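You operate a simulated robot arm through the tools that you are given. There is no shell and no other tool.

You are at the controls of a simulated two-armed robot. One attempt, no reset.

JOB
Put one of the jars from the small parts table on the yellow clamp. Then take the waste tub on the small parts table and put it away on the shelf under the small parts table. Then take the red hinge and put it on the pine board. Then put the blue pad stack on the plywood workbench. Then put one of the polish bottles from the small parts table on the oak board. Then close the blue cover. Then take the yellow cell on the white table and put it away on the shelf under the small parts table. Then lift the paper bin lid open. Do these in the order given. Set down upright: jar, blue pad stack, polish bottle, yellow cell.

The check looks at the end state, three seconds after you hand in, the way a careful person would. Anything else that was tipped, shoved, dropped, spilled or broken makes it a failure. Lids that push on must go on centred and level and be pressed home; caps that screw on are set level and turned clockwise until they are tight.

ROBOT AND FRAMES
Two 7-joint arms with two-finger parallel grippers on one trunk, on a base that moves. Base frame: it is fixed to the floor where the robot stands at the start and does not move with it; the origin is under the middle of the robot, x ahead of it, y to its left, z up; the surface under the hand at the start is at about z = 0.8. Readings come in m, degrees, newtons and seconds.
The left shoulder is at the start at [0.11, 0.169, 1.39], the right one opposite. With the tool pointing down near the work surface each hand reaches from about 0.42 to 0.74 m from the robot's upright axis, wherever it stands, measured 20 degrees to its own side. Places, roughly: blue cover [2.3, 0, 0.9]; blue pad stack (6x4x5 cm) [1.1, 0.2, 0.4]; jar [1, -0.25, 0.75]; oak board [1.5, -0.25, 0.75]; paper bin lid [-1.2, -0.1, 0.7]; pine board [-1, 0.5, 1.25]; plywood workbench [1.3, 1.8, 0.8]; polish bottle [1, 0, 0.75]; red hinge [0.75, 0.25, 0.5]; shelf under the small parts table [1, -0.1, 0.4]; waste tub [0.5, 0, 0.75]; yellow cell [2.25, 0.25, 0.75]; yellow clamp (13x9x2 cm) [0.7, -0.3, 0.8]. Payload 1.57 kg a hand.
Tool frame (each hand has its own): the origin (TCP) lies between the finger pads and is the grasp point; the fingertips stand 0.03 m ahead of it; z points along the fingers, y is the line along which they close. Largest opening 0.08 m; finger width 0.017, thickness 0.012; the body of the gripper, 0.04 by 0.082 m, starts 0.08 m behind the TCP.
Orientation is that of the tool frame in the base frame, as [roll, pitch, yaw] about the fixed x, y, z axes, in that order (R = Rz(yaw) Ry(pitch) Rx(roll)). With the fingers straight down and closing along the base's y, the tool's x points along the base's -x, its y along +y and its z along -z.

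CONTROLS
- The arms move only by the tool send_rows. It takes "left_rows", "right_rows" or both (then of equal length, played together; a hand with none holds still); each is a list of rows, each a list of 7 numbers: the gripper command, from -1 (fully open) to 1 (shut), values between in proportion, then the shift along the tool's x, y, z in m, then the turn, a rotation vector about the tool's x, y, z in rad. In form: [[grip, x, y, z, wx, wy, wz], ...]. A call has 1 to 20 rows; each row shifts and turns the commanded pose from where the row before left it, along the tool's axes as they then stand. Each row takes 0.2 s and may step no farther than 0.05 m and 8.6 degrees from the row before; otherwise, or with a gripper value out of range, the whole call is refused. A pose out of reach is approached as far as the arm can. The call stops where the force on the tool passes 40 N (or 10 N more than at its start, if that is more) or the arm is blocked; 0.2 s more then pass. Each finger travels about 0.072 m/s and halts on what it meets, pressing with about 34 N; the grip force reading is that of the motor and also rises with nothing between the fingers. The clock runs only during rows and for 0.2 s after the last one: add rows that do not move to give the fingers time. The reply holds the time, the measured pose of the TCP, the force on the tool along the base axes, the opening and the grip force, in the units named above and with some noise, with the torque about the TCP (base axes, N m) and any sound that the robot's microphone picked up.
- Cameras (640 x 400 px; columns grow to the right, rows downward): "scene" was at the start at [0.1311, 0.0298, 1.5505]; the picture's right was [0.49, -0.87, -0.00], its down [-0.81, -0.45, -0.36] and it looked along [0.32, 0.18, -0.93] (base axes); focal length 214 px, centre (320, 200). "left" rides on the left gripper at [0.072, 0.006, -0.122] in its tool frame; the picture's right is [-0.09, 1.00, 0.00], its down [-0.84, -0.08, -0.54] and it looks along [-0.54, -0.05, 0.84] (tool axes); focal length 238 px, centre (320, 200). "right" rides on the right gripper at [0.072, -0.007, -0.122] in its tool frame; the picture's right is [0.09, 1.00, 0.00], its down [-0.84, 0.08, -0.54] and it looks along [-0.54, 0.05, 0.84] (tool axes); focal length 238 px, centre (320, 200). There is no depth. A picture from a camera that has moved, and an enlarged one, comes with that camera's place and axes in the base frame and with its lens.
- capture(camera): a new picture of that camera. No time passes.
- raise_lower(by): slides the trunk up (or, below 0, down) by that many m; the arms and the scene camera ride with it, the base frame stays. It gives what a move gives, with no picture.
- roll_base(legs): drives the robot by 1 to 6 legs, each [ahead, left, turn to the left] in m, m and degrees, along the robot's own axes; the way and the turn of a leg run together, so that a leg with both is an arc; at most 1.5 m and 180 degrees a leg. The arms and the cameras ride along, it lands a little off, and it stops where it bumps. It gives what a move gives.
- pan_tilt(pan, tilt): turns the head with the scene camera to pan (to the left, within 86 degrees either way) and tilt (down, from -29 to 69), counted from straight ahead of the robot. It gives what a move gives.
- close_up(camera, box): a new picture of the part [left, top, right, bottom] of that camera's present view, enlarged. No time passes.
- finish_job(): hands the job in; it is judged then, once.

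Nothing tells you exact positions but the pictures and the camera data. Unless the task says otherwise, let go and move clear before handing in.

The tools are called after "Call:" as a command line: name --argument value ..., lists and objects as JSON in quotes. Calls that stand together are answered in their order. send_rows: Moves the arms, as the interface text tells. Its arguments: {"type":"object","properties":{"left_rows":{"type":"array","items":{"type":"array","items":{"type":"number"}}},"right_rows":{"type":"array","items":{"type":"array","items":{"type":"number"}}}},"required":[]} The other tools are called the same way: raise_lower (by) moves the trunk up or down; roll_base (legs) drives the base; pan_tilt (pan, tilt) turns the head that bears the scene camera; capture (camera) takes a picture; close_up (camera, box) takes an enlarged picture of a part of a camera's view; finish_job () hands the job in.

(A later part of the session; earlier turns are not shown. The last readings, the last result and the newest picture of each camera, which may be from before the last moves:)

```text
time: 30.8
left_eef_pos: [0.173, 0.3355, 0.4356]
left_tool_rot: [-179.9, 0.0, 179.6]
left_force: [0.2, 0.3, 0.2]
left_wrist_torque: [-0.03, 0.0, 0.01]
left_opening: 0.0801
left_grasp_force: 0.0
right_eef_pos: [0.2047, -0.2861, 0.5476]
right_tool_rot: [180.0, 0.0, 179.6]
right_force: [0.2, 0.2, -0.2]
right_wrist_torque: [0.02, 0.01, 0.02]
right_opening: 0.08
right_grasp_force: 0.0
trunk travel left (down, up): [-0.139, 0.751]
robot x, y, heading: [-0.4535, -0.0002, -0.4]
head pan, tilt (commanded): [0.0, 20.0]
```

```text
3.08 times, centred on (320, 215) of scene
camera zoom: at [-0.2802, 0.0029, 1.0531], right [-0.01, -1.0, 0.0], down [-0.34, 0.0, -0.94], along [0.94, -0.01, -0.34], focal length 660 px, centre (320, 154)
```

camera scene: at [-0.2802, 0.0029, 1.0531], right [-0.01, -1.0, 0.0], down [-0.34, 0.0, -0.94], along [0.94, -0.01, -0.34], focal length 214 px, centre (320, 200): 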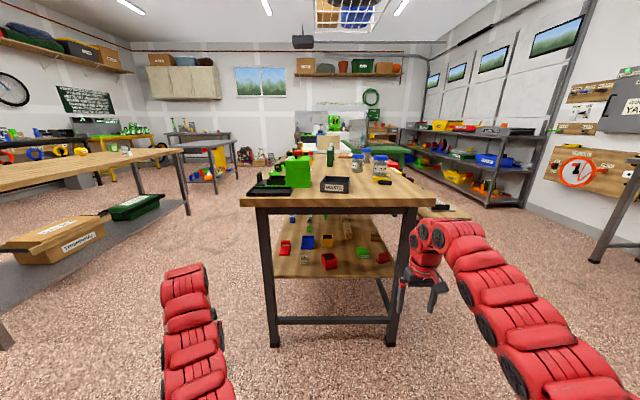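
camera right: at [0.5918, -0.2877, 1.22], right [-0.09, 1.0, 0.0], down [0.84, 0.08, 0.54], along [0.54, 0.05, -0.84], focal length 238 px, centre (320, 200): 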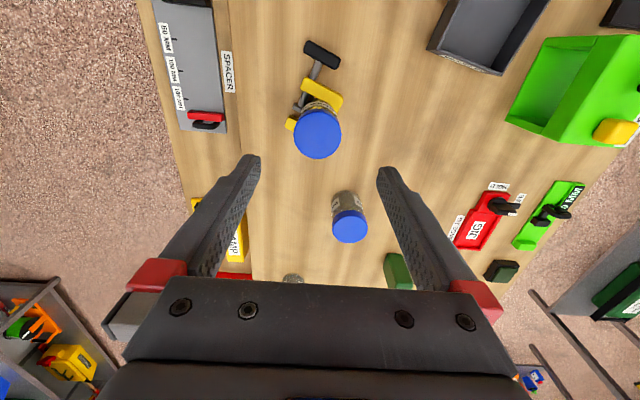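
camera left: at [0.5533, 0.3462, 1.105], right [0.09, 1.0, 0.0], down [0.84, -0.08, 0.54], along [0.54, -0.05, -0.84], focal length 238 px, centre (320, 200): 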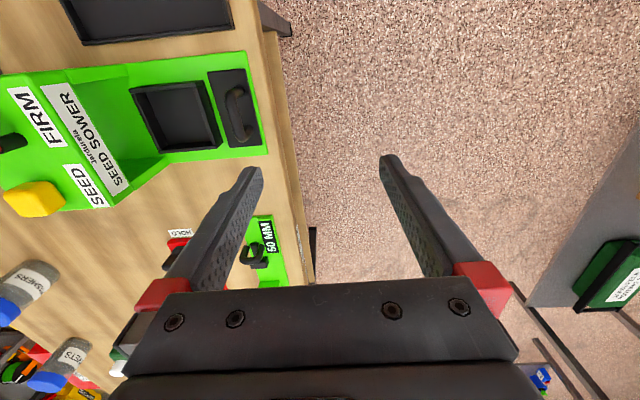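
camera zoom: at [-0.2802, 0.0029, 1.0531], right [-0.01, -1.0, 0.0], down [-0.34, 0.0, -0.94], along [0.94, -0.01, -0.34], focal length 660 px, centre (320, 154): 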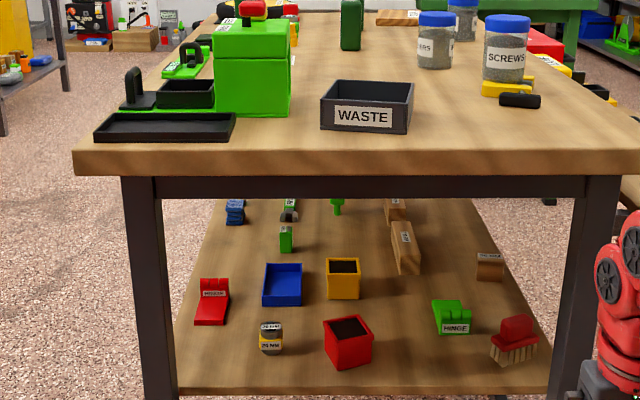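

The shelf (top near z≈0.405) holds the red hinge at left front (~0.70, 0.17) and blue pad stack further back (~1.04, 0.18); there is free room between them along the left side. I'll raise the trunk again, and pitch the right hand forward so that it can grip the tub's side wall and later reach under the table.

Call:
close_up --camera "scene" --box '[255, 200, 395, 275]'

Call:
raise_lower --by 0.4

Call:
raise_lower --by 0.1

Call:
send_rows --right_rows '[[-1, 0, 0, 0, 0, -0.125, 0], [-1, 0, 0, 0, 0, -0.125, 0], [-1, 0, 0, 0, 0, -0.125, 0], [-1, 0, 0, 0, 0, -0.125, 0], [-1, 0, 0, 0, 0, -0.125, 0], [-1, 0, 0, 0, 0, -0.125, 0], [-1, 0, 0, 0, 0, -0.123, 0], [-1, 0, 0, 0, 0, 0, 0]]'

Call:
capture --camera "right"

Call:
pan_tilt --pan 0 --tilt 40

Call:
capture --camera "scene"

```text
4.57 times, centred on (325, 238) of scene
camera zoom: at [-0.2802, 0.0029, 1.0531], right [-0.01, -1.0, 0.0], down [-0.34, 0.0, -0.94], along [0.94, -0.01, -0.34], focal length 980 px, centre (297, 29)
```

zoom: 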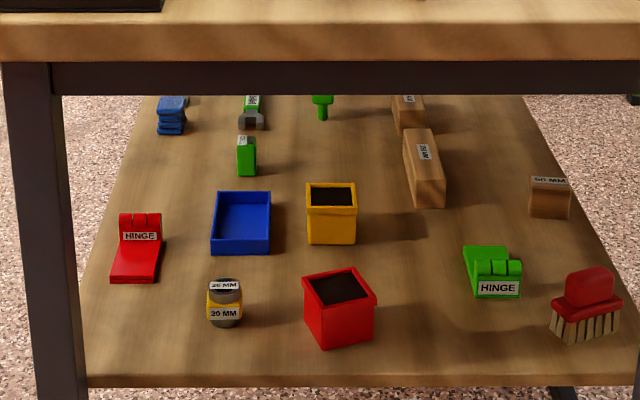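

```text
time: 34.6
left_eef_pos: [0.1726, 0.3358, 0.8351]
left_tool_rot: [-180.0, -0.1, 179.6]
left_force: [0.8, -0.6, 0.0]
left_wrist_torque: [-0.03, -0.01, 0.02]
left_opening: 0.0802
left_grasp_force: 0.0
right_eef_pos: [0.2054, -0.2861, 0.9458]
right_tool_rot: [-180.0, 0.0, 179.5]
right_force: [-0.3, 0.0, -0.2]
right_wrist_torque: [0.01, 0.0, 0.01]
right_opening: 0.0799
right_grasp_force: 0.2
trunk travel left (down, up): [-0.539, 0.351]
robot x, y, heading: [-0.4537, -0.0022, -0.6]
head pan, tilt (commanded): [0.0, 20.0]
```

```text
time: 36.0
left_eef_pos: [0.172, 0.3349, 0.934]
left_tool_rot: [-179.9, 0.0, 179.6]
left_force: [1.5, -0.2, 0.0]
left_wrist_torque: [0.01, 0.02, 0.0]
left_opening: 0.0798
left_grasp_force: 0.1
right_eef_pos: [0.2045, -0.2857, 1.0455]
right_tool_rot: [179.9, 0.0, 179.5]
right_force: [0.8, 0.4, 0.2]
right_wrist_torque: [-0.02, 0.02, -0.01]
right_opening: 0.08
right_grasp_force: 0.1
trunk travel left (down, up): [-0.639, 0.251]
robot x, y, heading: [-0.4513, -0.0001, -0.0]
head pan, tilt (commanded): [0.0, 20.0]
```

```text
time: 37.8
left_eef_pos: [0.1726, 0.3356, 0.9343]
left_tool_rot: [-179.9, 0.1, 179.7]
left_force: [0.2, -0.7, 0.4]
left_wrist_torque: [0.01, -0.04, 0.03]
left_opening: 0.0799
left_grasp_force: 0.1
right_eef_pos: [0.2052, -0.2854, 1.0468]
right_tool_rot: [179.9, 10.7, 179.6]
right_force: [-0.7, 0.8, 0.1]
right_wrist_torque: [0.01, 0.02, 0.01]
right_opening: 0.0801
right_grasp_force: 0.1
right hand out of reach, approached as far as the arm can: row 2, 3, 4, 5, 6, 7
trunk travel left (down, up): [-0.639, 0.251]
robot x, y, heading: [-0.4558, 0.0035, -0.6]
head pan, tilt (commanded): [0.0, 20.0]
```

```text
taken
camera right: at [0.1122, -0.2909, 1.1549], right [-0.08, 1.0, -0.02], down [0.72, 0.07, 0.69], along [0.69, 0.04, -0.72], focal length 238 px, centre (320, 200)
```

right: 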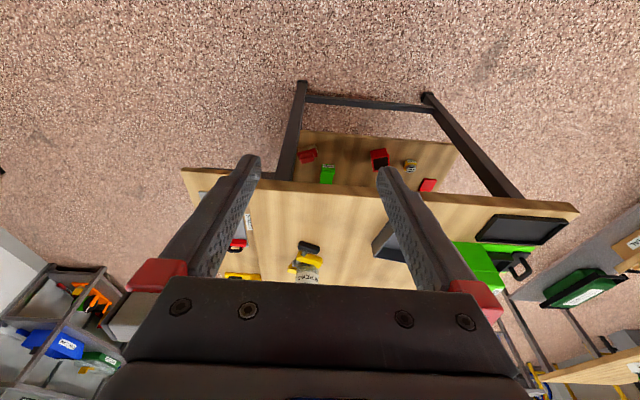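

```text
time: 38.6
left_eef_pos: [0.1728, 0.335, 0.9343]
left_tool_rot: [-179.9, -0.1, 179.7]
left_force: [0.2, 0.3, 0.7]
left_wrist_torque: [-0.01, 0.0, -0.04]
left_opening: 0.08
left_grasp_force: 0.1
right_eef_pos: [0.2065, -0.2857, 1.0463]
right_tool_rot: [180.0, 10.7, 179.5]
right_force: [0.1, -0.3, 0.0]
right_wrist_torque: [-0.02, 0.0, -0.01]
right_opening: 0.08
right_grasp_force: 0.0
trunk travel left (down, up): [-0.639, 0.251]
robot x, y, heading: [-0.4572, 0.0049, -0.4]
head pan, tilt (commanded): [0.0, 40.0]
```

```text
taken
camera scene: at [-0.288, 0.0029, 1.5217], right [-0.01, -1.0, 0.0], down [-0.64, 0.01, -0.77], along [0.77, -0.01, -0.64], focal length 214 px, centre (320, 200)
```

scene: 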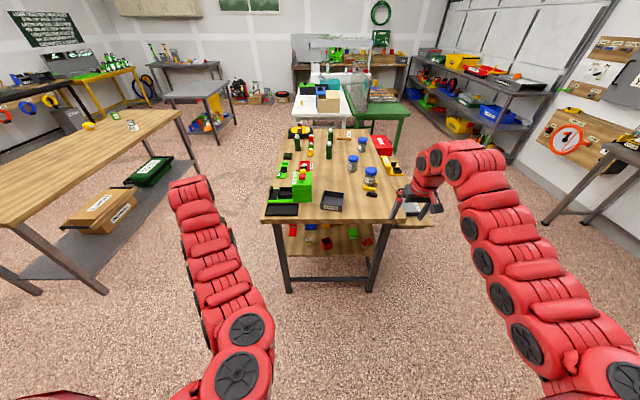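

The pitch stopped at about 11° (limit in this configuration). I'll test how the command behaves and try from a position closer to the body.

Call:
send_rows --right_rows '[[-1, 0, 0, 0, 0, 0.06, 0], [-1, 0, 0, 0, 0, 0, 0]]'

```text
time: 39.2
left_eef_pos: [0.1716, 0.3345, 0.9347]
left_tool_rot: [179.9, 0.0, 179.5]
left_force: [-0.5, 0.6, 0.3]
left_wrist_torque: [0.0, -0.02, 0.0]
left_opening: 0.08
left_grasp_force: 0.0
right_eef_pos: [0.2045, -0.2875, 1.0471]
right_tool_rot: [-180.0, 7.3, 179.4]
right_force: [0.1, 0.6, 0.0]
right_wrist_torque: [-0.01, -0.02, -0.01]
right_opening: 0.08
right_grasp_force: 0.2
trunk travel left (down, up): [-0.639, 0.251]
robot x, y, heading: [-0.4541, 0.0007, -0.4]
head pan, tilt (commanded): [0.0, 40.0]
```

The commanded pose follows the clipped one. I'll pull the hand in toward the body and lower, then try to pitch again.

Call:
send_rows --right_rows '[[-1, 0.04, 0, 0.03, 0, 0, 0], [-1, 0.04, 0, 0.03, 0, 0, 0], [-1, 0.04, 0, 0.03, 0, 0, 0], [-1, 0.04, 0, 0.03, 0, 0, 0], [-1, 0, 0, 0, 0, -0.125, 0], [-1, 0, 0, 0, 0, -0.125, 0], [-1, 0, 0, 0, 0, -0.125, 0], [-1, 0, 0, 0, 0, -0.125, 0], [-1, 0, 0, 0, 0, -0.125, 0], [-1, 0, 0, 0, 0, -0.123, 0], [-1, 0, 0, 0, 0, 0, 0]]'

Call:
capture --camera "scene"

```text
time: 41.6
left_eef_pos: [0.1725, 0.3358, 0.9361]
left_tool_rot: [180.0, 0.0, 179.5]
left_force: [-0.4, 0.4, 0.3]
left_wrist_torque: [0.0, 0.01, 0.01]
left_opening: 0.0801
left_grasp_force: 0.0
right_eef_pos: [0.2326, -0.317, 1.0389]
right_tool_rot: [179.9, 43.0, 179.5]
right_force: [0.2, -0.6, -0.7]
right_wrist_torque: [0.01, 0.02, -0.02]
right_opening: 0.0801
right_grasp_force: 0.0
right hand out of reach, approached as far as the arm can: row 1, 2, 3, 4, 5, 6, 7
trunk travel left (down, up): [-0.639, 0.251]
robot x, y, heading: [-0.4532, 0.0022, -0.3]
head pan, tilt (commanded): [0.0, 40.0]
```

```text
taken
camera scene: at [-0.2882, 0.0018, 1.5216], right [-0.01, -1.0, 0.0], down [-0.64, 0.01, -0.77], along [0.77, -0.01, -0.64], focal length 214 px, centre (320, 200)
```

scene: 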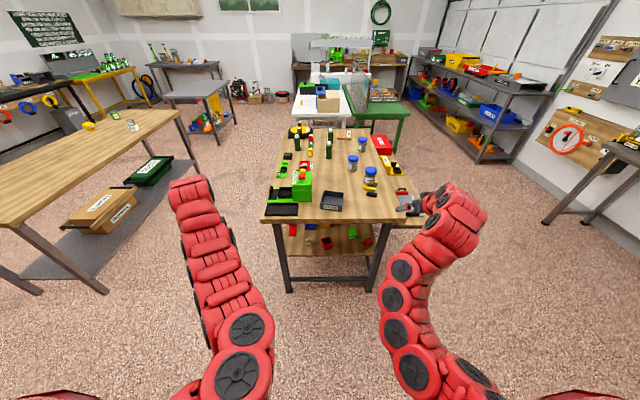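

The solver found a new arm configuration with the tool pitched 43° forward. I'll move the hand toward the centre and down to where the tub will be relative to the robot, to test reachability.

Call:
send_rows --right_rows '[[-1, 0.025, 0.035, 0.001, 0, 0, 0], [-1, 0.025, 0.035, 0.001, 0, 0, 0], [-1, 0.025, 0.035, 0.001, 0, 0, 0], [-1, 0.025, 0.035, 0.001, 0, 0, 0], [-1, 0.025, 0.035, 0.001, 0, 0, 0], [-1, 0, 0, 0, 0, 0, 0]]'

Call:
capture --camera "scene"

```text
time: 43.0
left_eef_pos: [0.1732, 0.3347, 0.9346]
left_tool_rot: [-180.0, 0.0, 179.5]
left_force: [0.5, -0.3, -0.3]
left_wrist_torque: [0.04, 0.01, -0.01]
left_opening: 0.0803
left_grasp_force: 0.1
right_eef_pos: [0.1472, -0.1392, 0.9499]
right_tool_rot: [179.9, 42.9, 179.5]
right_force: [0.3, 0.6, 0.4]
right_wrist_torque: [0.02, 0.03, 0.02]
right_opening: 0.0802
right_grasp_force: 0.1
trunk travel left (down, up): [-0.639, 0.251]
robot x, y, heading: [-0.4571, 0.0055, -0.5]
head pan, tilt (commanded): [0.0, 40.0]
```

```text
taken
camera scene: at [-0.2876, 0.0022, 1.5215], right [-0.01, -1.0, 0.0], down [-0.64, 0.01, -0.77], along [0.77, -0.01, -0.64], focal length 214 px, centre (320, 200)
```

scene: 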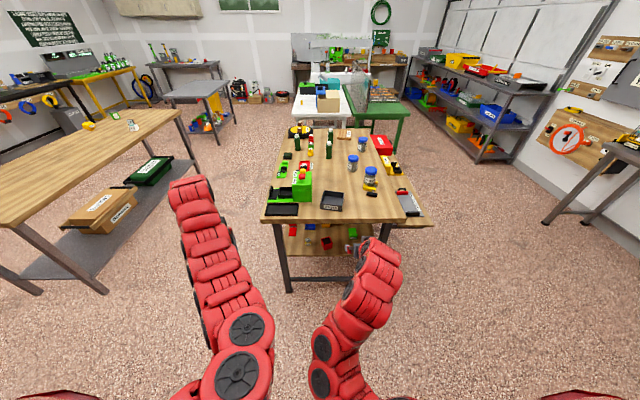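

The pitched pose works. I'll yaw the tool about −11° to match the tub wall, then drive back up to the table with hands above it.

Call:
send_rows --right_rows '[[-1, 0, 0, 0, 0.0655, 0, 0.07], [-1, 0, 0, 0, 0.0655, 0, 0.07], [-1, 0, 0, 0, 0, 0, 0]]'

Call:
roll_base --legs '[[0.38, 0, 0]]'

Call:
capture --camera "right"

Call:
pan_tilt --pan 0 --tilt 60

Call:
capture --camera "scene"

```text
time: 43.8
left_eef_pos: [0.173, 0.3359, 0.9342]
left_tool_rot: [-179.9, 0.0, 179.6]
left_force: [-0.4, 0.2, 0.0]
left_wrist_torque: [-0.02, -0.01, 0.0]
left_opening: 0.0798
left_grasp_force: 0.1
right_eef_pos: [0.1474, -0.1396, 0.9517]
right_tool_rot: [-180.0, 42.9, 168.5]
right_force: [0.0, 0.7, 0.4]
right_wrist_torque: [0.0, 0.01, -0.02]
right_opening: 0.0799
right_grasp_force: 0.1
trunk travel left (down, up): [-0.639, 0.251]
robot x, y, heading: [-0.4582, 0.0043, -0.4]
head pan, tilt (commanded): [0.0, 40.0]
```

```text
time: 46.2
left_eef_pos: [0.5508, 0.3339, 0.9357]
left_tool_rot: [-179.9, 0.0, 179.6]
left_force: [0.2, 0.7, 0.0]
left_wrist_torque: [0.01, 0.0, -0.01]
left_opening: 0.0798
left_grasp_force: 0.1
right_eef_pos: [0.5256, -0.1412, 0.9504]
right_tool_rot: [-179.9, 43.0, 168.8]
right_force: [-0.2, -0.8, 0.2]
right_wrist_torque: [0.01, 0.02, 0.0]
right_opening: 0.0801
right_grasp_force: 0.1
trunk travel left (down, up): [-0.639, 0.251]
robot x, y, heading: [-0.081, -0.0024, -0.5]
head pan, tilt (commanded): [0.0, 40.0]
```

```text
taken
camera right: at [0.3914, -0.1207, 0.994], right [0.13, 0.99, -0.06], down [0.25, 0.03, 0.97], along [0.96, -0.14, -0.25], focal length 238 px, centre (320, 200)
```

right: 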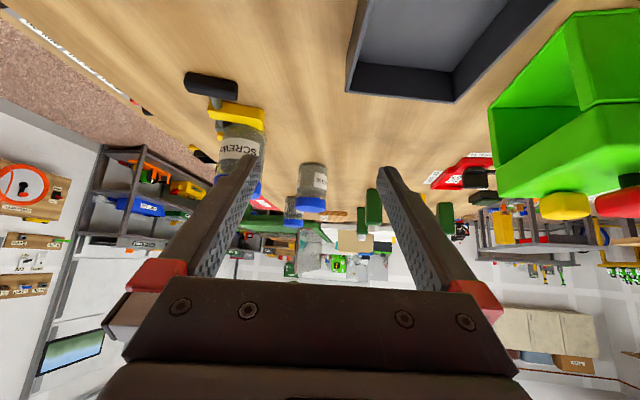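

```text
time: 47.0
left_eef_pos: [0.55, 0.3335, 0.9355]
left_tool_rot: [-179.9, 0.0, 179.7]
left_force: [-1.1, -0.4, 0.3]
left_wrist_torque: [0.01, 0.0, 0.0]
left_opening: 0.0799
left_grasp_force: 0.0
right_eef_pos: [0.525, -0.1419, 0.9515]
right_tool_rot: [180.0, 43.0, 168.7]
right_force: [0.0, -0.9, -0.1]
right_wrist_torque: [0.02, 0.0, -0.01]
right_opening: 0.08
right_grasp_force: 0.1
trunk travel left (down, up): [-0.639, 0.251]
robot x, y, heading: [-0.0772, 0.0004, -0.2]
head pan, tilt (commanded): [0.0, 60.0]
```

```text
taken
camera scene: at [0.0721, 0.0007, 1.495], right [-0.01, -1.0, 0.0], down [-0.87, 0.01, -0.5], along [0.5, 0.0, -0.87], focal length 214 px, centre (320, 200)
```

scene: 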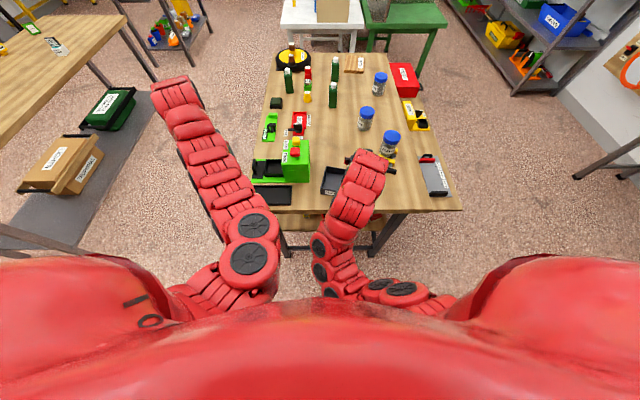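

The tub's right wall runs near y≈−0.122 at x≈0.53, rim z≈0.85. I'll align over the wall and descend most of the way, then check.

Call:
send_rows --right_rows '[[-1, 0.0007, 0.0217, -0.0007, 0, 0, 0], [-1, 0.0156, 0, 0.0163, 0, 0, 0], [-1, 0.0156, 0, 0.0163, 0, 0, 0], [-1, 0.0156, 0, 0.0163, 0, 0, 0], [-1, 0.009, 0, 0.0095, 0, 0, 0], [-1, 0, 0, 0, 0, 0, 0]]'

Call:
capture --camera "right"

Call:
close_up --camera "scene" --box '[250, 120, 450, 250]'

```text
time: 48.4
left_eef_pos: [0.5514, 0.3353, 0.9345]
left_tool_rot: [-179.9, -0.1, 179.7]
left_force: [-0.5, 0.5, -0.5]
left_wrist_torque: [0.01, 0.03, -0.01]
left_opening: 0.0799
left_grasp_force: 0.0
right_eef_pos: [0.5289, -0.119, 0.872]
right_tool_rot: [180.0, 43.0, 168.6]
right_force: [0.0, 0.0, 0.6]
right_wrist_torque: [0.0, 0.04, -0.03]
right_opening: 0.08
right_grasp_force: 0.1
trunk travel left (down, up): [-0.639, 0.251]
robot x, y, heading: [-0.0783, -0.0006, -0.6]
head pan, tilt (commanded): [0.0, 60.0]
```

```text
taken
camera right: at [0.3945, -0.0991, 0.9131], right [0.13, 0.99, -0.06], down [0.25, 0.03, 0.97], along [0.96, -0.14, -0.25], focal length 238 px, centre (320, 200)
```

right: 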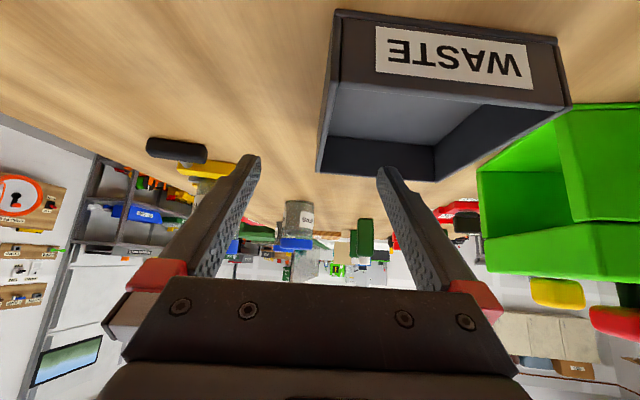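

```text
3.08 times, centred on (350, 185) of scene
camera zoom: at [0.0724, 0.0007, 1.4949], right [-0.01, -1.0, 0.0], down [-0.87, 0.01, -0.5], along [0.5, 0.0, -0.87], focal length 660 px, centre (228, 246)
```

zoom: 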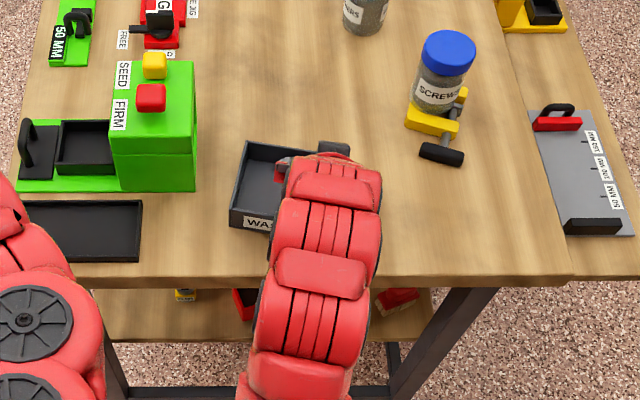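

The wall is centred between the fingers. I'll descend the final 3.4 cm and close the gripper.

Call:
send_rows --right_rows '[[-1, 0.012, 0, 0.008, 0, 0, 0], [-1, 0.011, 0, 0.007, 0, 0, 0], [-1, 0.005, 0, 0.0035, 0, 0, 0], [-1, 0, 0, 0, 0, 0, 0]]'

Call:
capture --camera "right"

```text
time: 49.4
left_eef_pos: [0.5509, 0.3343, 0.9335]
left_tool_rot: [-179.9, 0.0, 179.5]
left_force: [0.6, -0.2, -0.9]
left_wrist_torque: [-0.03, -0.02, -0.02]
left_opening: 0.08
left_grasp_force: 0.0
right_eef_pos: [0.5196, -0.118, 0.837]
right_tool_rot: [180.0, 43.0, 168.8]
right_force: [1.3, 0.7, -0.7]
right_wrist_torque: [0.03, 0.0, 0.02]
right_opening: 0.08
right_grasp_force: 0.1
trunk travel left (down, up): [-0.639, 0.251]
robot x, y, heading: [-0.0784, -0.0006, -0.6]
head pan, tilt (commanded): [0.0, 60.0]
```

```text
taken
camera right: at [0.3863, -0.0975, 0.8799], right [0.13, 0.99, -0.06], down [0.25, 0.03, 0.97], along [0.96, -0.14, -0.25], focal length 238 px, centre (320, 200)
```

right: 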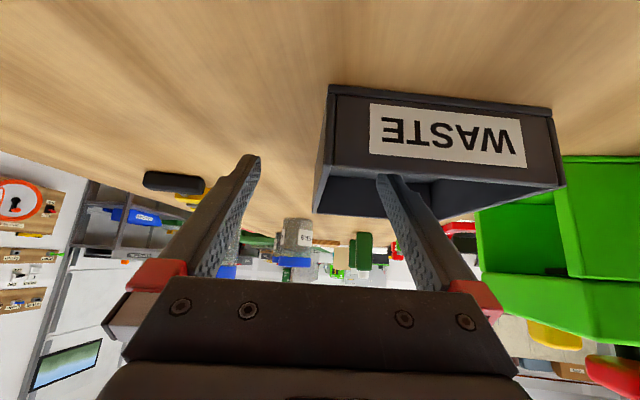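

Inner finger is inside the tub and outer finger outside. Closing now.

Call:
send_rows --right_rows '[[1, 0, 0, 0, 0, 0, 0], [1, 0, 0, 0, 0, 0, 0], [1, 0, 0, 0, 0, 0, 0], [1, 0, 0, 0, 0, 0, 0], [1, 0, 0, 0, 0, 0, 0]]'

Call:
capture --camera "right"

```text
time: 50.6
left_eef_pos: [0.5503, 0.3331, 0.9356]
left_tool_rot: [-179.9, 0.0, 179.6]
left_force: [1.0, 1.0, -0.2]
left_wrist_torque: [0.0, 0.0, 0.04]
left_opening: 0.08
left_grasp_force: 0.0
right_eef_pos: [0.5208, -0.1183, 0.8385]
right_tool_rot: [180.0, 43.0, 168.7]
right_force: [-0.2, -0.3, -0.4]
right_wrist_torque: [-0.05, -0.04, -0.03]
right_opening: 0.0038
right_grasp_force: 24.6
trunk travel left (down, up): [-0.639, 0.251]
robot x, y, heading: [-0.0765, -0.0023, -0.3]
head pan, tilt (commanded): [0.0, 60.0]
```

```text
taken
camera right: at [0.3863, -0.0976, 0.88], right [0.13, 0.99, -0.06], down [0.25, 0.03, 0.97], along [0.96, -0.14, -0.25], focal length 238 px, centre (320, 200)
```

right: 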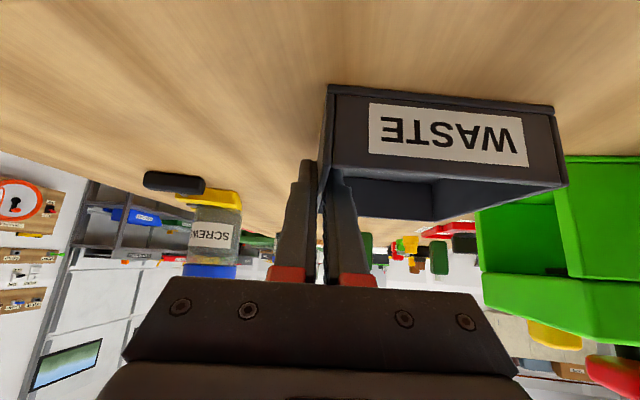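

The wall is gripped (3.8 mm). Lifting straight up and checking that the tub hangs level.

Call:
send_rows --right_rows '[[1, -0.01, 0, -0.0107, 0, 0, 0], [1, -0.0184, 0, -0.0197, 0, 0, 0], [1, -0.0184, 0, -0.0197, 0, 0, 0], [1, -0.0184, 0, -0.0197, 0, 0, 0], [1, -0.0184, 0, -0.0197, 0, 0, 0], [1, 0, 0, 0, 0, 0, 0]]'

Call:
capture --camera "right"

Call:
capture --camera "scene"

```text
time: 52.0
left_eef_pos: [0.5508, 0.3331, 0.9351]
left_tool_rot: [-180.0, 0.1, 179.5]
left_force: [1.1, 0.3, -0.8]
left_wrist_torque: [0.03, 0.02, 0.01]
left_opening: 0.0799
left_grasp_force: 0.1
right_eef_pos: [0.5194, -0.1184, 0.9624]
right_tool_rot: [-179.9, 42.9, 168.6]
right_force: [0.4, -0.2, -0.9]
right_wrist_torque: [-0.03, 0.05, -0.02]
right_opening: 0.0038
right_grasp_force: 24.9
trunk travel left (down, up): [-0.639, 0.251]
robot x, y, heading: [-0.0802, -0.0006, -0.4]
head pan, tilt (commanded): [0.0, 60.0]
```

```text
taken
camera right: at [0.3857, -0.0973, 1.0049], right [0.13, 0.99, -0.06], down [0.25, 0.03, 0.97], along [0.96, -0.14, -0.25], focal length 238 px, centre (320, 200)
```

right: 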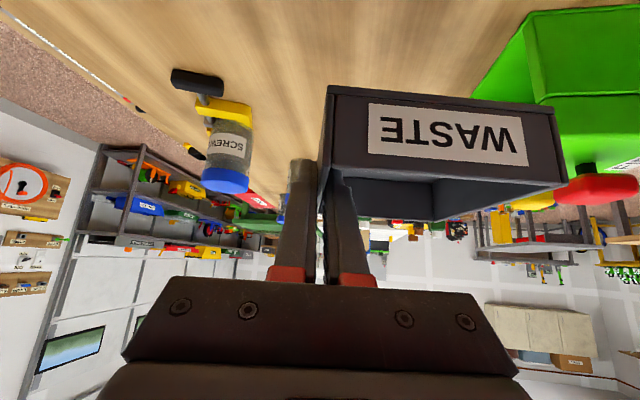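

```text
taken
camera scene: at [0.0726, -0.0001, 1.4948], right [-0.01, -1.0, 0.0], down [-0.87, 0.01, -0.5], along [0.5, 0.0, -0.87], focal length 214 px, centre (320, 200)
```

scene: 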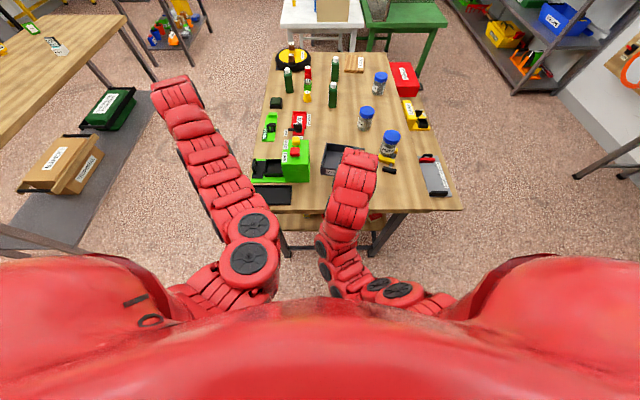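

The tub lifts level and firm. The free spot on the shelf is at the front between the red box and the brush, about (0.56, −0.165). I'll back off, square the tub up, tuck the left arm aside and then lower the trunk.

Call:
roll_base --legs '[[-0.35, 0, 0]]'

Call:
send_rows --right_rows '[[1, 0, 0, 0, -0.045, 0, -0.047], [1, 0, 0, 0, -0.045, 0, -0.047], [1, 0, 0, 0, -0.041, 0, -0.046], [1, 0, 0, 0, 0, 0, 0], [1, 0, 0, 0, 0, 0, 0], [1, 0, 0, 0, 0, 0, 0], [1, 0, 0, 0, 0, 0, 0], [1, 0, 0, 0, 0, 0, 0]]' --left_rows '[[-1, 0.0375, 0.02, 0, 0, 0, 0], [-1, 0.0375, 0.02, 0, 0, 0, 0], [-1, 0.0375, 0.02, 0, 0, 0, 0], [-1, 0.0375, 0.02, 0, 0, 0, 0], [-1, 0.0375, 0.02, 0, 0, 0, 0], [-1, 0.0375, 0.02, 0, 0, 0, 0], [-1, 0.0375, 0.02, 0, 0, 0, 0], [-1, 0, 0, 0, 0, 0, 0]]'

Call:
pan_tilt --pan 0 --tilt 40

Call:
capture --camera "scene"

```text
time: 54.3
left_eef_pos: [0.204, 0.3324, 0.9346]
left_tool_rot: [-179.9, 0.0, 179.1]
left_force: [0.1, 0.4, 0.4]
left_wrist_torque: [0.02, -0.01, 0.02]
left_opening: 0.08
left_grasp_force: 0.1
right_eef_pos: [0.1683, -0.1178, 0.9631]
right_tool_rot: [-180.0, 43.1, 168.4]
right_force: [0.6, 0.2, -1.2]
right_wrist_torque: [-0.04, 0.03, -0.02]
right_opening: 0.0035
right_grasp_force: 24.6
trunk travel left (down, up): [-0.639, 0.251]
robot x, y, heading: [-0.4249, 0.0019, -0.8]
head pan, tilt (commanded): [0.0, 60.0]
```

```text
time: 56.1
left_eef_pos: [0.1949, 0.3371, 0.9344]
left_tool_rot: [-179.9, -0.1, 179.2]
left_force: [0.9, 0.8, 0.1]
left_wrist_torque: [0.01, -0.01, -0.02]
left_opening: 0.08
left_grasp_force: 0.0
left hand out of reach, approached as far as the arm can: row 1, 2, 3, 4, 5, 6, 7
right_eef_pos: [0.1754, -0.1171, 0.9623]
right_tool_rot: [179.9, 42.9, 179.3]
right_force: [-0.8, 0.0, -1.2]
right_wrist_torque: [-0.06, 0.01, 0.0]
right_opening: 0.0035
right_grasp_force: 24.8
right hand out of reach, approached as far as the arm can: row 3
trunk travel left (down, up): [-0.639, 0.251]
robot x, y, heading: [-0.4244, 0.0, -0.8]
head pan, tilt (commanded): [0.0, 60.0]
```

```text
time: 56.9
left_eef_pos: [0.1943, 0.3379, 0.9338]
left_tool_rot: [-179.9, 0.0, 179.1]
left_force: [0.2, 0.9, -1.3]
left_wrist_torque: [0.02, 0.03, -0.02]
left_opening: 0.08
left_grasp_force: 0.0
right_eef_pos: [0.1759, -0.1174, 0.9625]
right_tool_rot: [-179.9, 42.9, 179.1]
right_force: [-0.1, -0.7, -2.1]
right_wrist_torque: [-0.06, 0.0, -0.01]
right_opening: 0.0036
right_grasp_force: 24.0
trunk travel left (down, up): [-0.639, 0.251]
robot x, y, heading: [-0.4239, 0.0046, -1.0]
head pan, tilt (commanded): [0.0, 40.0]
```

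```text
taken
camera scene: at [-0.2589, 0.0028, 1.5215], right [-0.01, -1.0, 0.0], down [-0.64, 0.01, -0.77], along [0.77, -0.01, -0.64], focal length 214 px, centre (320, 200)
```

scene: 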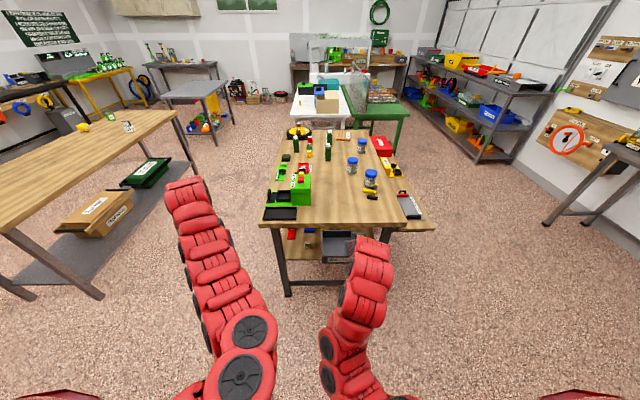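

The tub moved fine, but the left arm can't pull back at this height. I'll lower the left hand first (there is nothing under it here) and then draw it back and outward.

Call:
send_rows --left_rows '[[-1, 0, 0, 0.04, 0, 0, 0], [-1, 0, 0, 0.04, 0, 0, 0], [-1, 0, 0, 0.04, 0, 0, 0], [-1, 0, 0, 0.04, 0, 0, 0], [-1, 0, 0, 0.04, 0, 0, 0], [-1, 0.03, 0.02, 0, 0, 0, 0], [-1, 0.03, 0.02, 0, 0, 0, 0], [-1, 0.03, 0.02, 0, 0, 0, 0], [-1, 0.03, 0.02, 0, 0, 0, 0], [-1, 0.03, 0.02, 0, 0, 0, 0], [-1, 0.03, 0.02, 0, 0, 0, 0], [-1, 0, 0, 0, 0, 0, 0]]'

Call:
capture --camera "scene"

```text
time: 59.5
left_eef_pos: [0.0147, 0.4599, 0.7345]
left_tool_rot: [180.0, 0.0, 179.2]
left_force: [0.1, 0.0, -0.5]
left_wrist_torque: [-0.01, -0.01, 0.0]
left_opening: 0.0797
left_grasp_force: 0.1
right_eef_pos: [0.1766, -0.1174, 0.9626]
right_tool_rot: [180.0, 42.9, 179.2]
right_force: [1.2, 0.5, -0.2]
right_wrist_torque: [-0.07, -0.02, -0.02]
right_opening: 0.0039
right_grasp_force: 24.4
trunk travel left (down, up): [-0.639, 0.251]
robot x, y, heading: [-0.4294, 0.0023, -0.8]
head pan, tilt (commanded): [0.0, 40.0]
```

```text
taken
camera scene: at [-0.2583, 0.0028, 1.5215], right [-0.01, -1.0, 0.0], down [-0.64, 0.01, -0.77], along [0.77, -0.01, -0.64], focal length 214 px, centre (320, 200)
```

scene: 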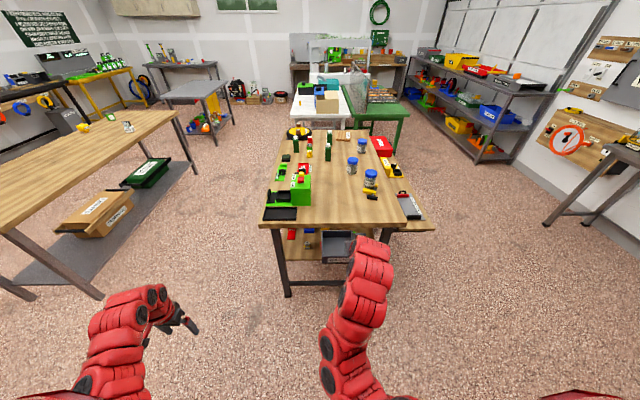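

Left hand is tucked. Now shift the base right by ~0.105 m, correct the heading, and lower the trunk so the tub is just above shelf height.

Call:
roll_base --legs '[[0, -0.105, 0.9]]'

Call:
raise_lower --by -0.4

Call:
raise_lower --by -0.06

Call:
pan_tilt --pan 0 --tilt 25

Call:
capture --camera "scene"

Call:
close_up --camera "scene" --box '[220, 150, 420, 280]'

Call:
capture --camera "right"

```text
time: 60.7
left_eef_pos: [0.0078, 0.3591, 0.7338]
left_tool_rot: [-180.0, 0.0, -179.9]
left_force: [-0.1, -0.1, -0.3]
left_wrist_torque: [-0.01, 0.03, -0.01]
left_opening: 0.0799
left_grasp_force: 0.1
right_eef_pos: [0.1773, -0.2138, 0.9628]
right_tool_rot: [-180.0, 42.9, -179.9]
right_force: [-1.1, 0.0, -2.1]
right_wrist_torque: [0.0, -0.03, 0.02]
right_opening: 0.0036
right_grasp_force: 24.5
trunk travel left (down, up): [-0.639, 0.251]
robot x, y, heading: [-0.4255, -0.1046, 0.1]
head pan, tilt (commanded): [0.0, 40.0]
```

```text
time: 64.5
left_eef_pos: [0.0079, 0.3604, 0.3325]
left_tool_rot: [179.9, 0.0, -179.9]
left_force: [-1.0, 0.4, -0.4]
left_wrist_torque: [0.02, -0.03, 0.02]
left_opening: 0.0798
left_grasp_force: 0.1
right_eef_pos: [0.1774, -0.2122, 0.5623]
right_tool_rot: [180.0, 42.9, -179.8]
right_force: [0.1, -0.3, -1.0]
right_wrist_torque: [-0.05, 0.02, 0.01]
right_opening: 0.0036
right_grasp_force: 24.5
trunk travel left (down, up): [-0.239, 0.651]
robot x, y, heading: [-0.4289, -0.1002, 0.1]
head pan, tilt (commanded): [0.0, 40.0]
```

```text
time: 65.5
left_eef_pos: [0.0064, 0.3614, 0.2731]
left_tool_rot: [179.9, 0.0, -179.9]
left_force: [0.5, -0.4, 0.4]
left_wrist_torque: [0.02, 0.01, -0.01]
left_opening: 0.0802
left_grasp_force: 0.1
right_eef_pos: [0.1772, -0.2135, 0.502]
right_tool_rot: [179.9, 42.9, -180.0]
right_force: [-0.3, -0.5, -1.8]
right_wrist_torque: [-0.07, 0.04, -0.02]
right_opening: 0.0034
right_grasp_force: 25.0
trunk travel left (down, up): [-0.179, 0.711]
robot x, y, heading: [-0.4298, -0.1, 0.4]
head pan, tilt (commanded): [0.0, 40.0]
```

```text
time: 66.3
left_eef_pos: [0.0068, 0.3615, 0.2741]
left_tool_rot: [-179.9, 0.0, -179.9]
left_force: [-0.7, -0.4, -0.2]
left_wrist_torque: [0.0, 0.04, 0.0]
left_opening: 0.0801
left_grasp_force: 0.1
right_eef_pos: [0.1769, -0.2142, 0.5015]
right_tool_rot: [-179.9, 42.9, -179.9]
right_force: [-0.1, 0.3, -1.7]
right_wrist_torque: [-0.05, -0.02, -0.04]
right_opening: 0.0038
right_grasp_force: 24.5
trunk travel left (down, up): [-0.179, 0.711]
robot x, y, heading: [-0.4252, -0.1079, 0.0]
head pan, tilt (commanded): [0.0, 25.0]
```

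```text
taken
camera scene: at [-0.2525, -0.1005, 1.0848], right [0.0, -1.0, 0.0], down [-0.42, 0.0, -0.91], along [0.91, 0.0, -0.42], focal length 214 px, centre (320, 200)
```

scene: 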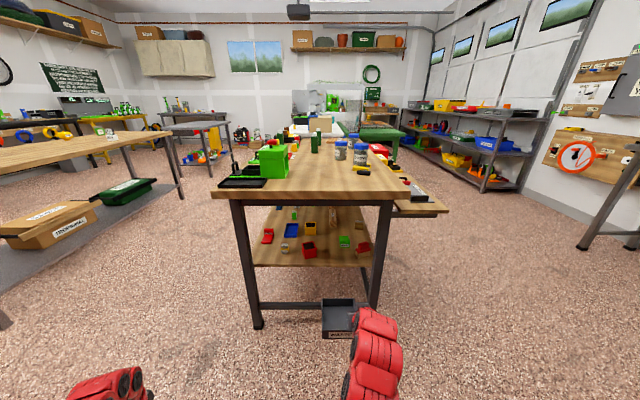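

```text
3.08 times, centred on (320, 215) of scene
camera zoom: at [-0.2525, -0.1005, 1.0848], right [0.0, -1.0, 0.0], down [-0.42, 0.0, -0.91], along [0.91, 0.0, -0.42], focal length 660 px, centre (320, 154)
```

zoom: 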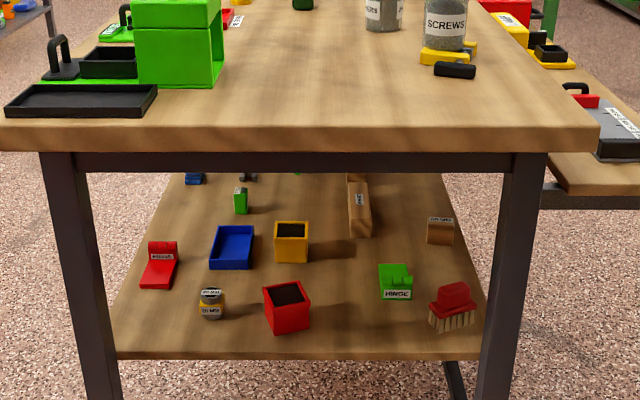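

```text
taken
camera right: at [0.0417, -0.2199, 0.5448], right [-0.07, 1.0, -0.06], down [0.24, 0.08, 0.97], along [0.97, 0.05, -0.25], focal length 238 px, centre (320, 200)
```

right: 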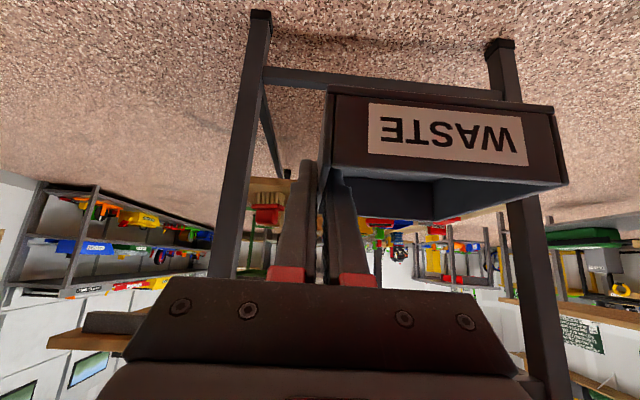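

The free slot between the red box (y > −0.085) and the brush (y < −0.27) is confirmed. I'll drive forward in two stages with the tub about 6 cm above the shelf.

Call:
roll_base --legs '[[0.25, 0, 0]]'

Call:
capture --camera "scene"

Call:
capture --camera "right"

```text
time: 68.1
left_eef_pos: [0.2627, 0.3615, 0.2739]
left_tool_rot: [-180.0, 0.0, -179.9]
left_force: [-0.4, 0.4, 0.5]
left_wrist_torque: [-0.05, -0.01, 0.0]
left_opening: 0.0801
left_grasp_force: 0.0
right_eef_pos: [0.432, -0.2125, 0.5023]
right_tool_rot: [179.9, 42.9, -179.9]
right_force: [-0.1, 0.3, -1.2]
right_wrist_torque: [-0.1, 0.03, 0.0]
right_opening: 0.0034
right_grasp_force: 24.5
trunk travel left (down, up): [-0.179, 0.711]
robot x, y, heading: [-0.1722, -0.1037, 0.0]
head pan, tilt (commanded): [0.0, 25.0]
```

```text
taken
camera scene: at [0.0027, -0.1, 1.0849], right [0.0, -1.0, 0.0], down [-0.42, 0.0, -0.91], along [0.91, 0.0, -0.42], focal length 214 px, centre (320, 200)
```

scene: 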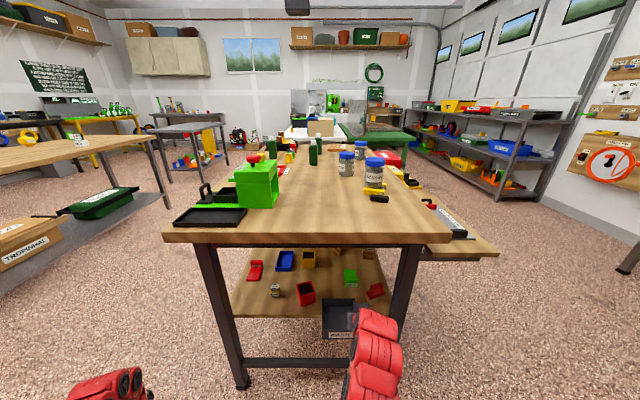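

```text
taken
camera right: at [0.2969, -0.2193, 0.5447], right [-0.07, 1.0, -0.06], down [0.24, 0.08, 0.97], along [0.97, 0.05, -0.25], focal length 238 px, centre (320, 200)
```

right: 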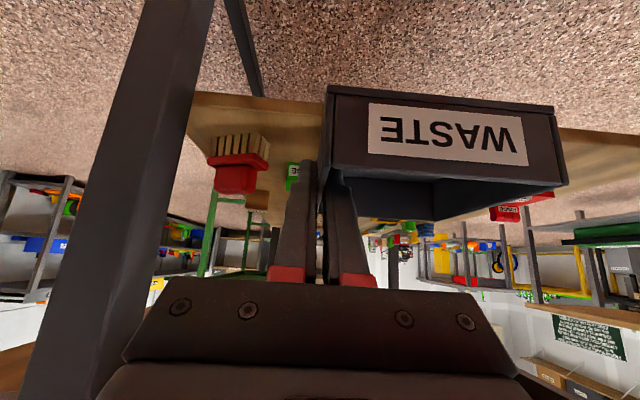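

Clear of the right leg by ~5 cm. Continue forward the remaining 13.5 cm.

Call:
roll_base --legs '[[0.133, -0.002, 0]]'

Call:
capture --camera "right"

Call:
pan_tilt --pan 0 --tilt 45

Call:
capture --camera "scene"

Call:
capture --camera "left"

```text
time: 69.4
left_eef_pos: [0.393, 0.3615, 0.2739]
left_tool_rot: [180.0, 0.0, -179.9]
left_force: [0.1, 0.0, -0.3]
left_wrist_torque: [0.0, 0.02, 0.02]
left_opening: 0.08
left_grasp_force: 0.0
right_eef_pos: [0.5652, -0.2137, 0.5012]
right_tool_rot: [179.9, 43.0, -179.7]
right_force: [-0.5, 0.2, -1.4]
right_wrist_torque: [-0.03, -0.01, 0.0]
right_opening: 0.0037
right_grasp_force: 24.3
trunk travel left (down, up): [-0.179, 0.711]
robot x, y, heading: [-0.0392, -0.1028, 0.5]
head pan, tilt (commanded): [0.0, 25.0]
```

```text
taken
camera right: at [0.4295, -0.2203, 0.5446], right [-0.07, 1.0, -0.06], down [0.24, 0.08, 0.97], along [0.97, 0.05, -0.25], focal length 238 px, centre (320, 200)
```

right: 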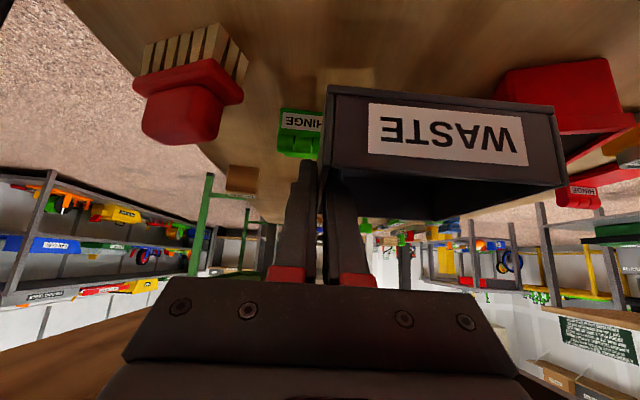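

```text
time: 70.3
left_eef_pos: [0.393, 0.3596, 0.2736]
left_tool_rot: [180.0, 0.0, -179.8]
left_force: [0.7, -0.5, 0.5]
left_wrist_torque: [0.0, -0.02, -0.03]
left_opening: 0.0799
left_grasp_force: 0.1
right_eef_pos: [0.5661, -0.2134, 0.5016]
right_tool_rot: [-179.9, 42.9, -179.9]
right_force: [-0.7, 0.7, -0.7]
right_wrist_torque: [-0.07, 0.02, -0.03]
right_opening: 0.0036
right_grasp_force: 24.2
trunk travel left (down, up): [-0.179, 0.711]
robot x, y, heading: [-0.0376, -0.1057, 0.1]
head pan, tilt (commanded): [0.0, 45.0]
```

```text
taken
camera scene: at [0.1243, -0.1015, 1.0544], right [0.0, -1.0, 0.0], down [-0.71, 0.0, -0.71], along [0.71, 0.0, -0.71], focal length 214 px, centre (320, 200)
```

scene: 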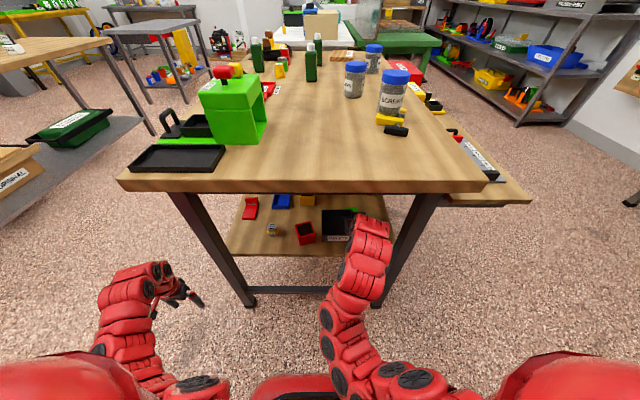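

```text
taken
camera left: at [0.3211, 0.367, 0.3945], right [0.09, 1.0, 0.0], down [0.84, -0.07, 0.54], along [0.54, -0.05, -0.84], focal length 238 px, centre (320, 200)
```

left: 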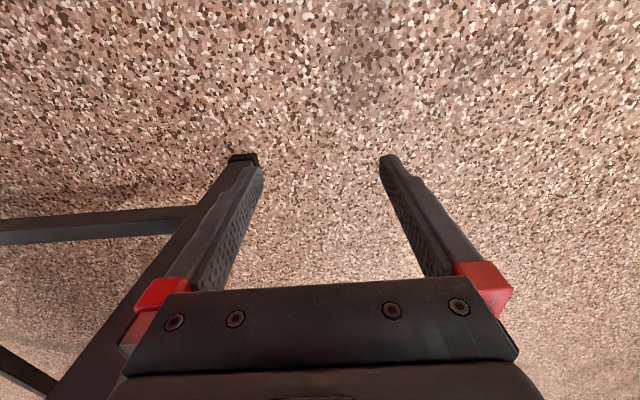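

The tub is over its slot. Quick zoom to verify clearance to the neighbours before lowering.

Call:
close_up --camera "scene" --box '[220, 180, 420, 300]'

```text
3.20 times, centred on (320, 240) of scene
camera zoom: at [0.1243, -0.1015, 1.0544], right [0.0, -1.0, 0.0], down [-0.71, 0.0, -0.71], along [0.71, 0.0, -0.71], focal length 686 px, centre (320, 72)
```

zoom: 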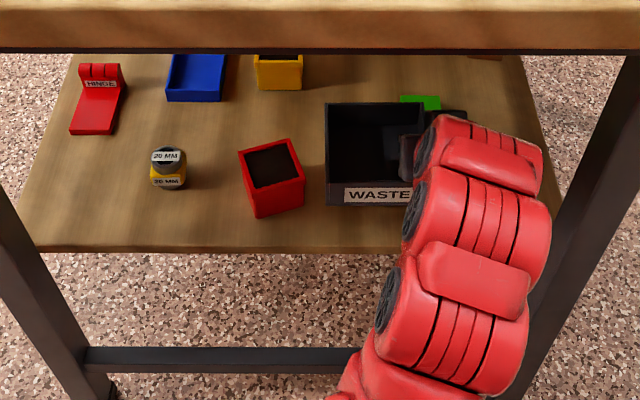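

Gap to the red box is ~2 cm. Lowering gently now.

Call:
send_rows --right_rows '[[1, 0.0082, 0, 0.0088, 0, 0, 0], [1, 0.0082, 0, 0.0088, 0, 0, 0], [1, 0.0082, 0, 0.0088, 0, 0, 0], [1, 0.0075, 0, 0.008, 0, 0, 0], [1, 0, 0, 0, 0, 0, 0]]'

```text
time: 71.5
left_eef_pos: [0.3939, 0.3605, 0.2723]
left_tool_rot: [180.0, 0.0, -179.8]
left_force: [0.1, 0.3, 0.3]
left_wrist_torque: [0.0, 0.05, -0.01]
left_opening: 0.0799
left_grasp_force: 0.1
right_eef_pos: [0.5642, -0.2139, 0.455]
right_tool_rot: [180.0, 42.8, -179.9]
right_force: [0.5, 0.0, -0.9]
right_wrist_torque: [-0.07, -0.01, 0.0]
right_opening: 0.0032
right_grasp_force: 24.4
trunk travel left (down, up): [-0.179, 0.711]
robot x, y, heading: [-0.0394, -0.1048, 0.4]
head pan, tilt (commanded): [0.0, 45.0]
```

Call:
send_rows --right_rows '[[1, 0.0027, 0, 0.0029, 0, 0, 0], [1, 0.002, 0, 0.0022, 0, 0, 0], [1, 0.0014, 0, 0.0015, 0, 0, 0], [1, 0, 0, 0, 0, 0, 0]]'

```text
time: 72.5
left_eef_pos: [0.3946, 0.3599, 0.2748]
left_tool_rot: [-179.9, 0.1, -179.7]
left_force: [-0.6, -0.2, 1.2]
left_wrist_torque: [0.0, -0.02, -0.01]
left_opening: 0.0798
left_grasp_force: 0.1
right_eef_pos: [0.5642, -0.2154, 0.4457]
right_tool_rot: [-179.9, 42.9, -179.8]
right_force: [0.2, -0.3, -1.1]
right_wrist_torque: [-0.07, 0.04, 0.0]
right_opening: 0.0037
right_grasp_force: 25.4
trunk travel left (down, up): [-0.179, 0.711]
robot x, y, heading: [-0.0398, -0.1044, 0.3]
head pan, tilt (commanded): [0.0, 45.0]
```

Call:
send_rows --right_rows '[[1, 0.0014, 0, 0.0015, 0, 0, 0], [1, 0.0014, 0, 0.0015, 0, 0, 0], [1, 0, 0, 0, 0, 0, 0]]'

Call:
send_rows --right_rows '[[1, 0.0014, 0, 0.0015, 0, 0, 0], [1, 0.0014, 0, 0.0015, 0, 0, 0], [1, 0, 0, 0, 0, 0, 0]]'

```text
time: 73.3
left_eef_pos: [0.3934, 0.3605, 0.2744]
left_tool_rot: [-179.9, -0.1, -179.9]
left_force: [-1.1, 0.5, 0.1]
left_wrist_torque: [-0.02, 0.01, 0.03]
left_opening: 0.0798
left_grasp_force: 0.0
right_eef_pos: [0.5657, -0.2133, 0.4425]
right_tool_rot: [180.0, 42.9, -179.8]
right_force: [-0.7, -0.7, -1.9]
right_wrist_torque: [-0.07, -0.03, -0.02]
right_opening: 0.0037
right_grasp_force: 24.7
trunk travel left (down, up): [-0.179, 0.711]
robot x, y, heading: [-0.042, -0.1006, 0.0]
head pan, tilt (commanded): [0.0, 45.0]
```

```text
time: 74.1
left_eef_pos: [0.393, 0.3607, 0.274]
left_tool_rot: [179.9, 0.0, -179.8]
left_force: [-0.3, 0.2, -0.1]
left_wrist_torque: [-0.02, -0.01, 0.01]
left_opening: 0.08
left_grasp_force: 0.2
right_eef_pos: [0.5653, -0.2131, 0.4386]
right_tool_rot: [-179.8, 42.9, -179.7]
right_force: [0.2, -0.3, -0.5]
right_wrist_torque: [-0.03, -0.03, -0.03]
right_opening: 0.0034
right_grasp_force: 24.4
trunk travel left (down, up): [-0.179, 0.711]
robot x, y, heading: [-0.0392, -0.1095, 0.2]
head pan, tilt (commanded): [0.0, 45.0]
```

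Call:
send_rows --right_rows '[[1, 0.0014, 0, 0.0015, 0, 0, 0], [1, 0, 0, 0, 0, 0, 0]]'

Call:
close_up --camera "scene" --box '[220, 180, 420, 300]'

```text
time: 74.7
left_eef_pos: [0.3932, 0.3609, 0.2745]
left_tool_rot: [-180.0, 0.1, -179.8]
left_force: [0.1, 0.5, -0.1]
left_wrist_torque: [-0.01, 0.01, -0.02]
left_opening: 0.08
left_grasp_force: 0.0
right_eef_pos: [0.5657, -0.2137, 0.4369]
right_tool_rot: [-180.0, 43.2, -179.7]
right_force: [0.5, -2.1, 12.4]
right_wrist_torque: [0.07, 0.56, 0.1]
right_opening: 0.0035
right_grasp_force: 24.6
trunk travel left (down, up): [-0.179, 0.711]
robot x, y, heading: [-0.0385, -0.1043, 0.3]
head pan, tilt (commanded): [0.0, 45.0]
```

```text
3.20 times, centred on (320, 240) of scene
camera zoom: at [0.1233, -0.1014, 1.0547], right [0.0, -1.0, 0.0], down [-0.71, 0.0, -0.71], along [0.71, 0.0, -0.71], focal length 686 px, centre (320, 72)
```

zoom: 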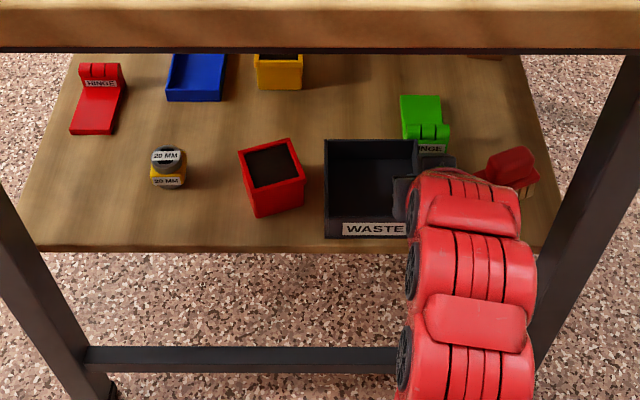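

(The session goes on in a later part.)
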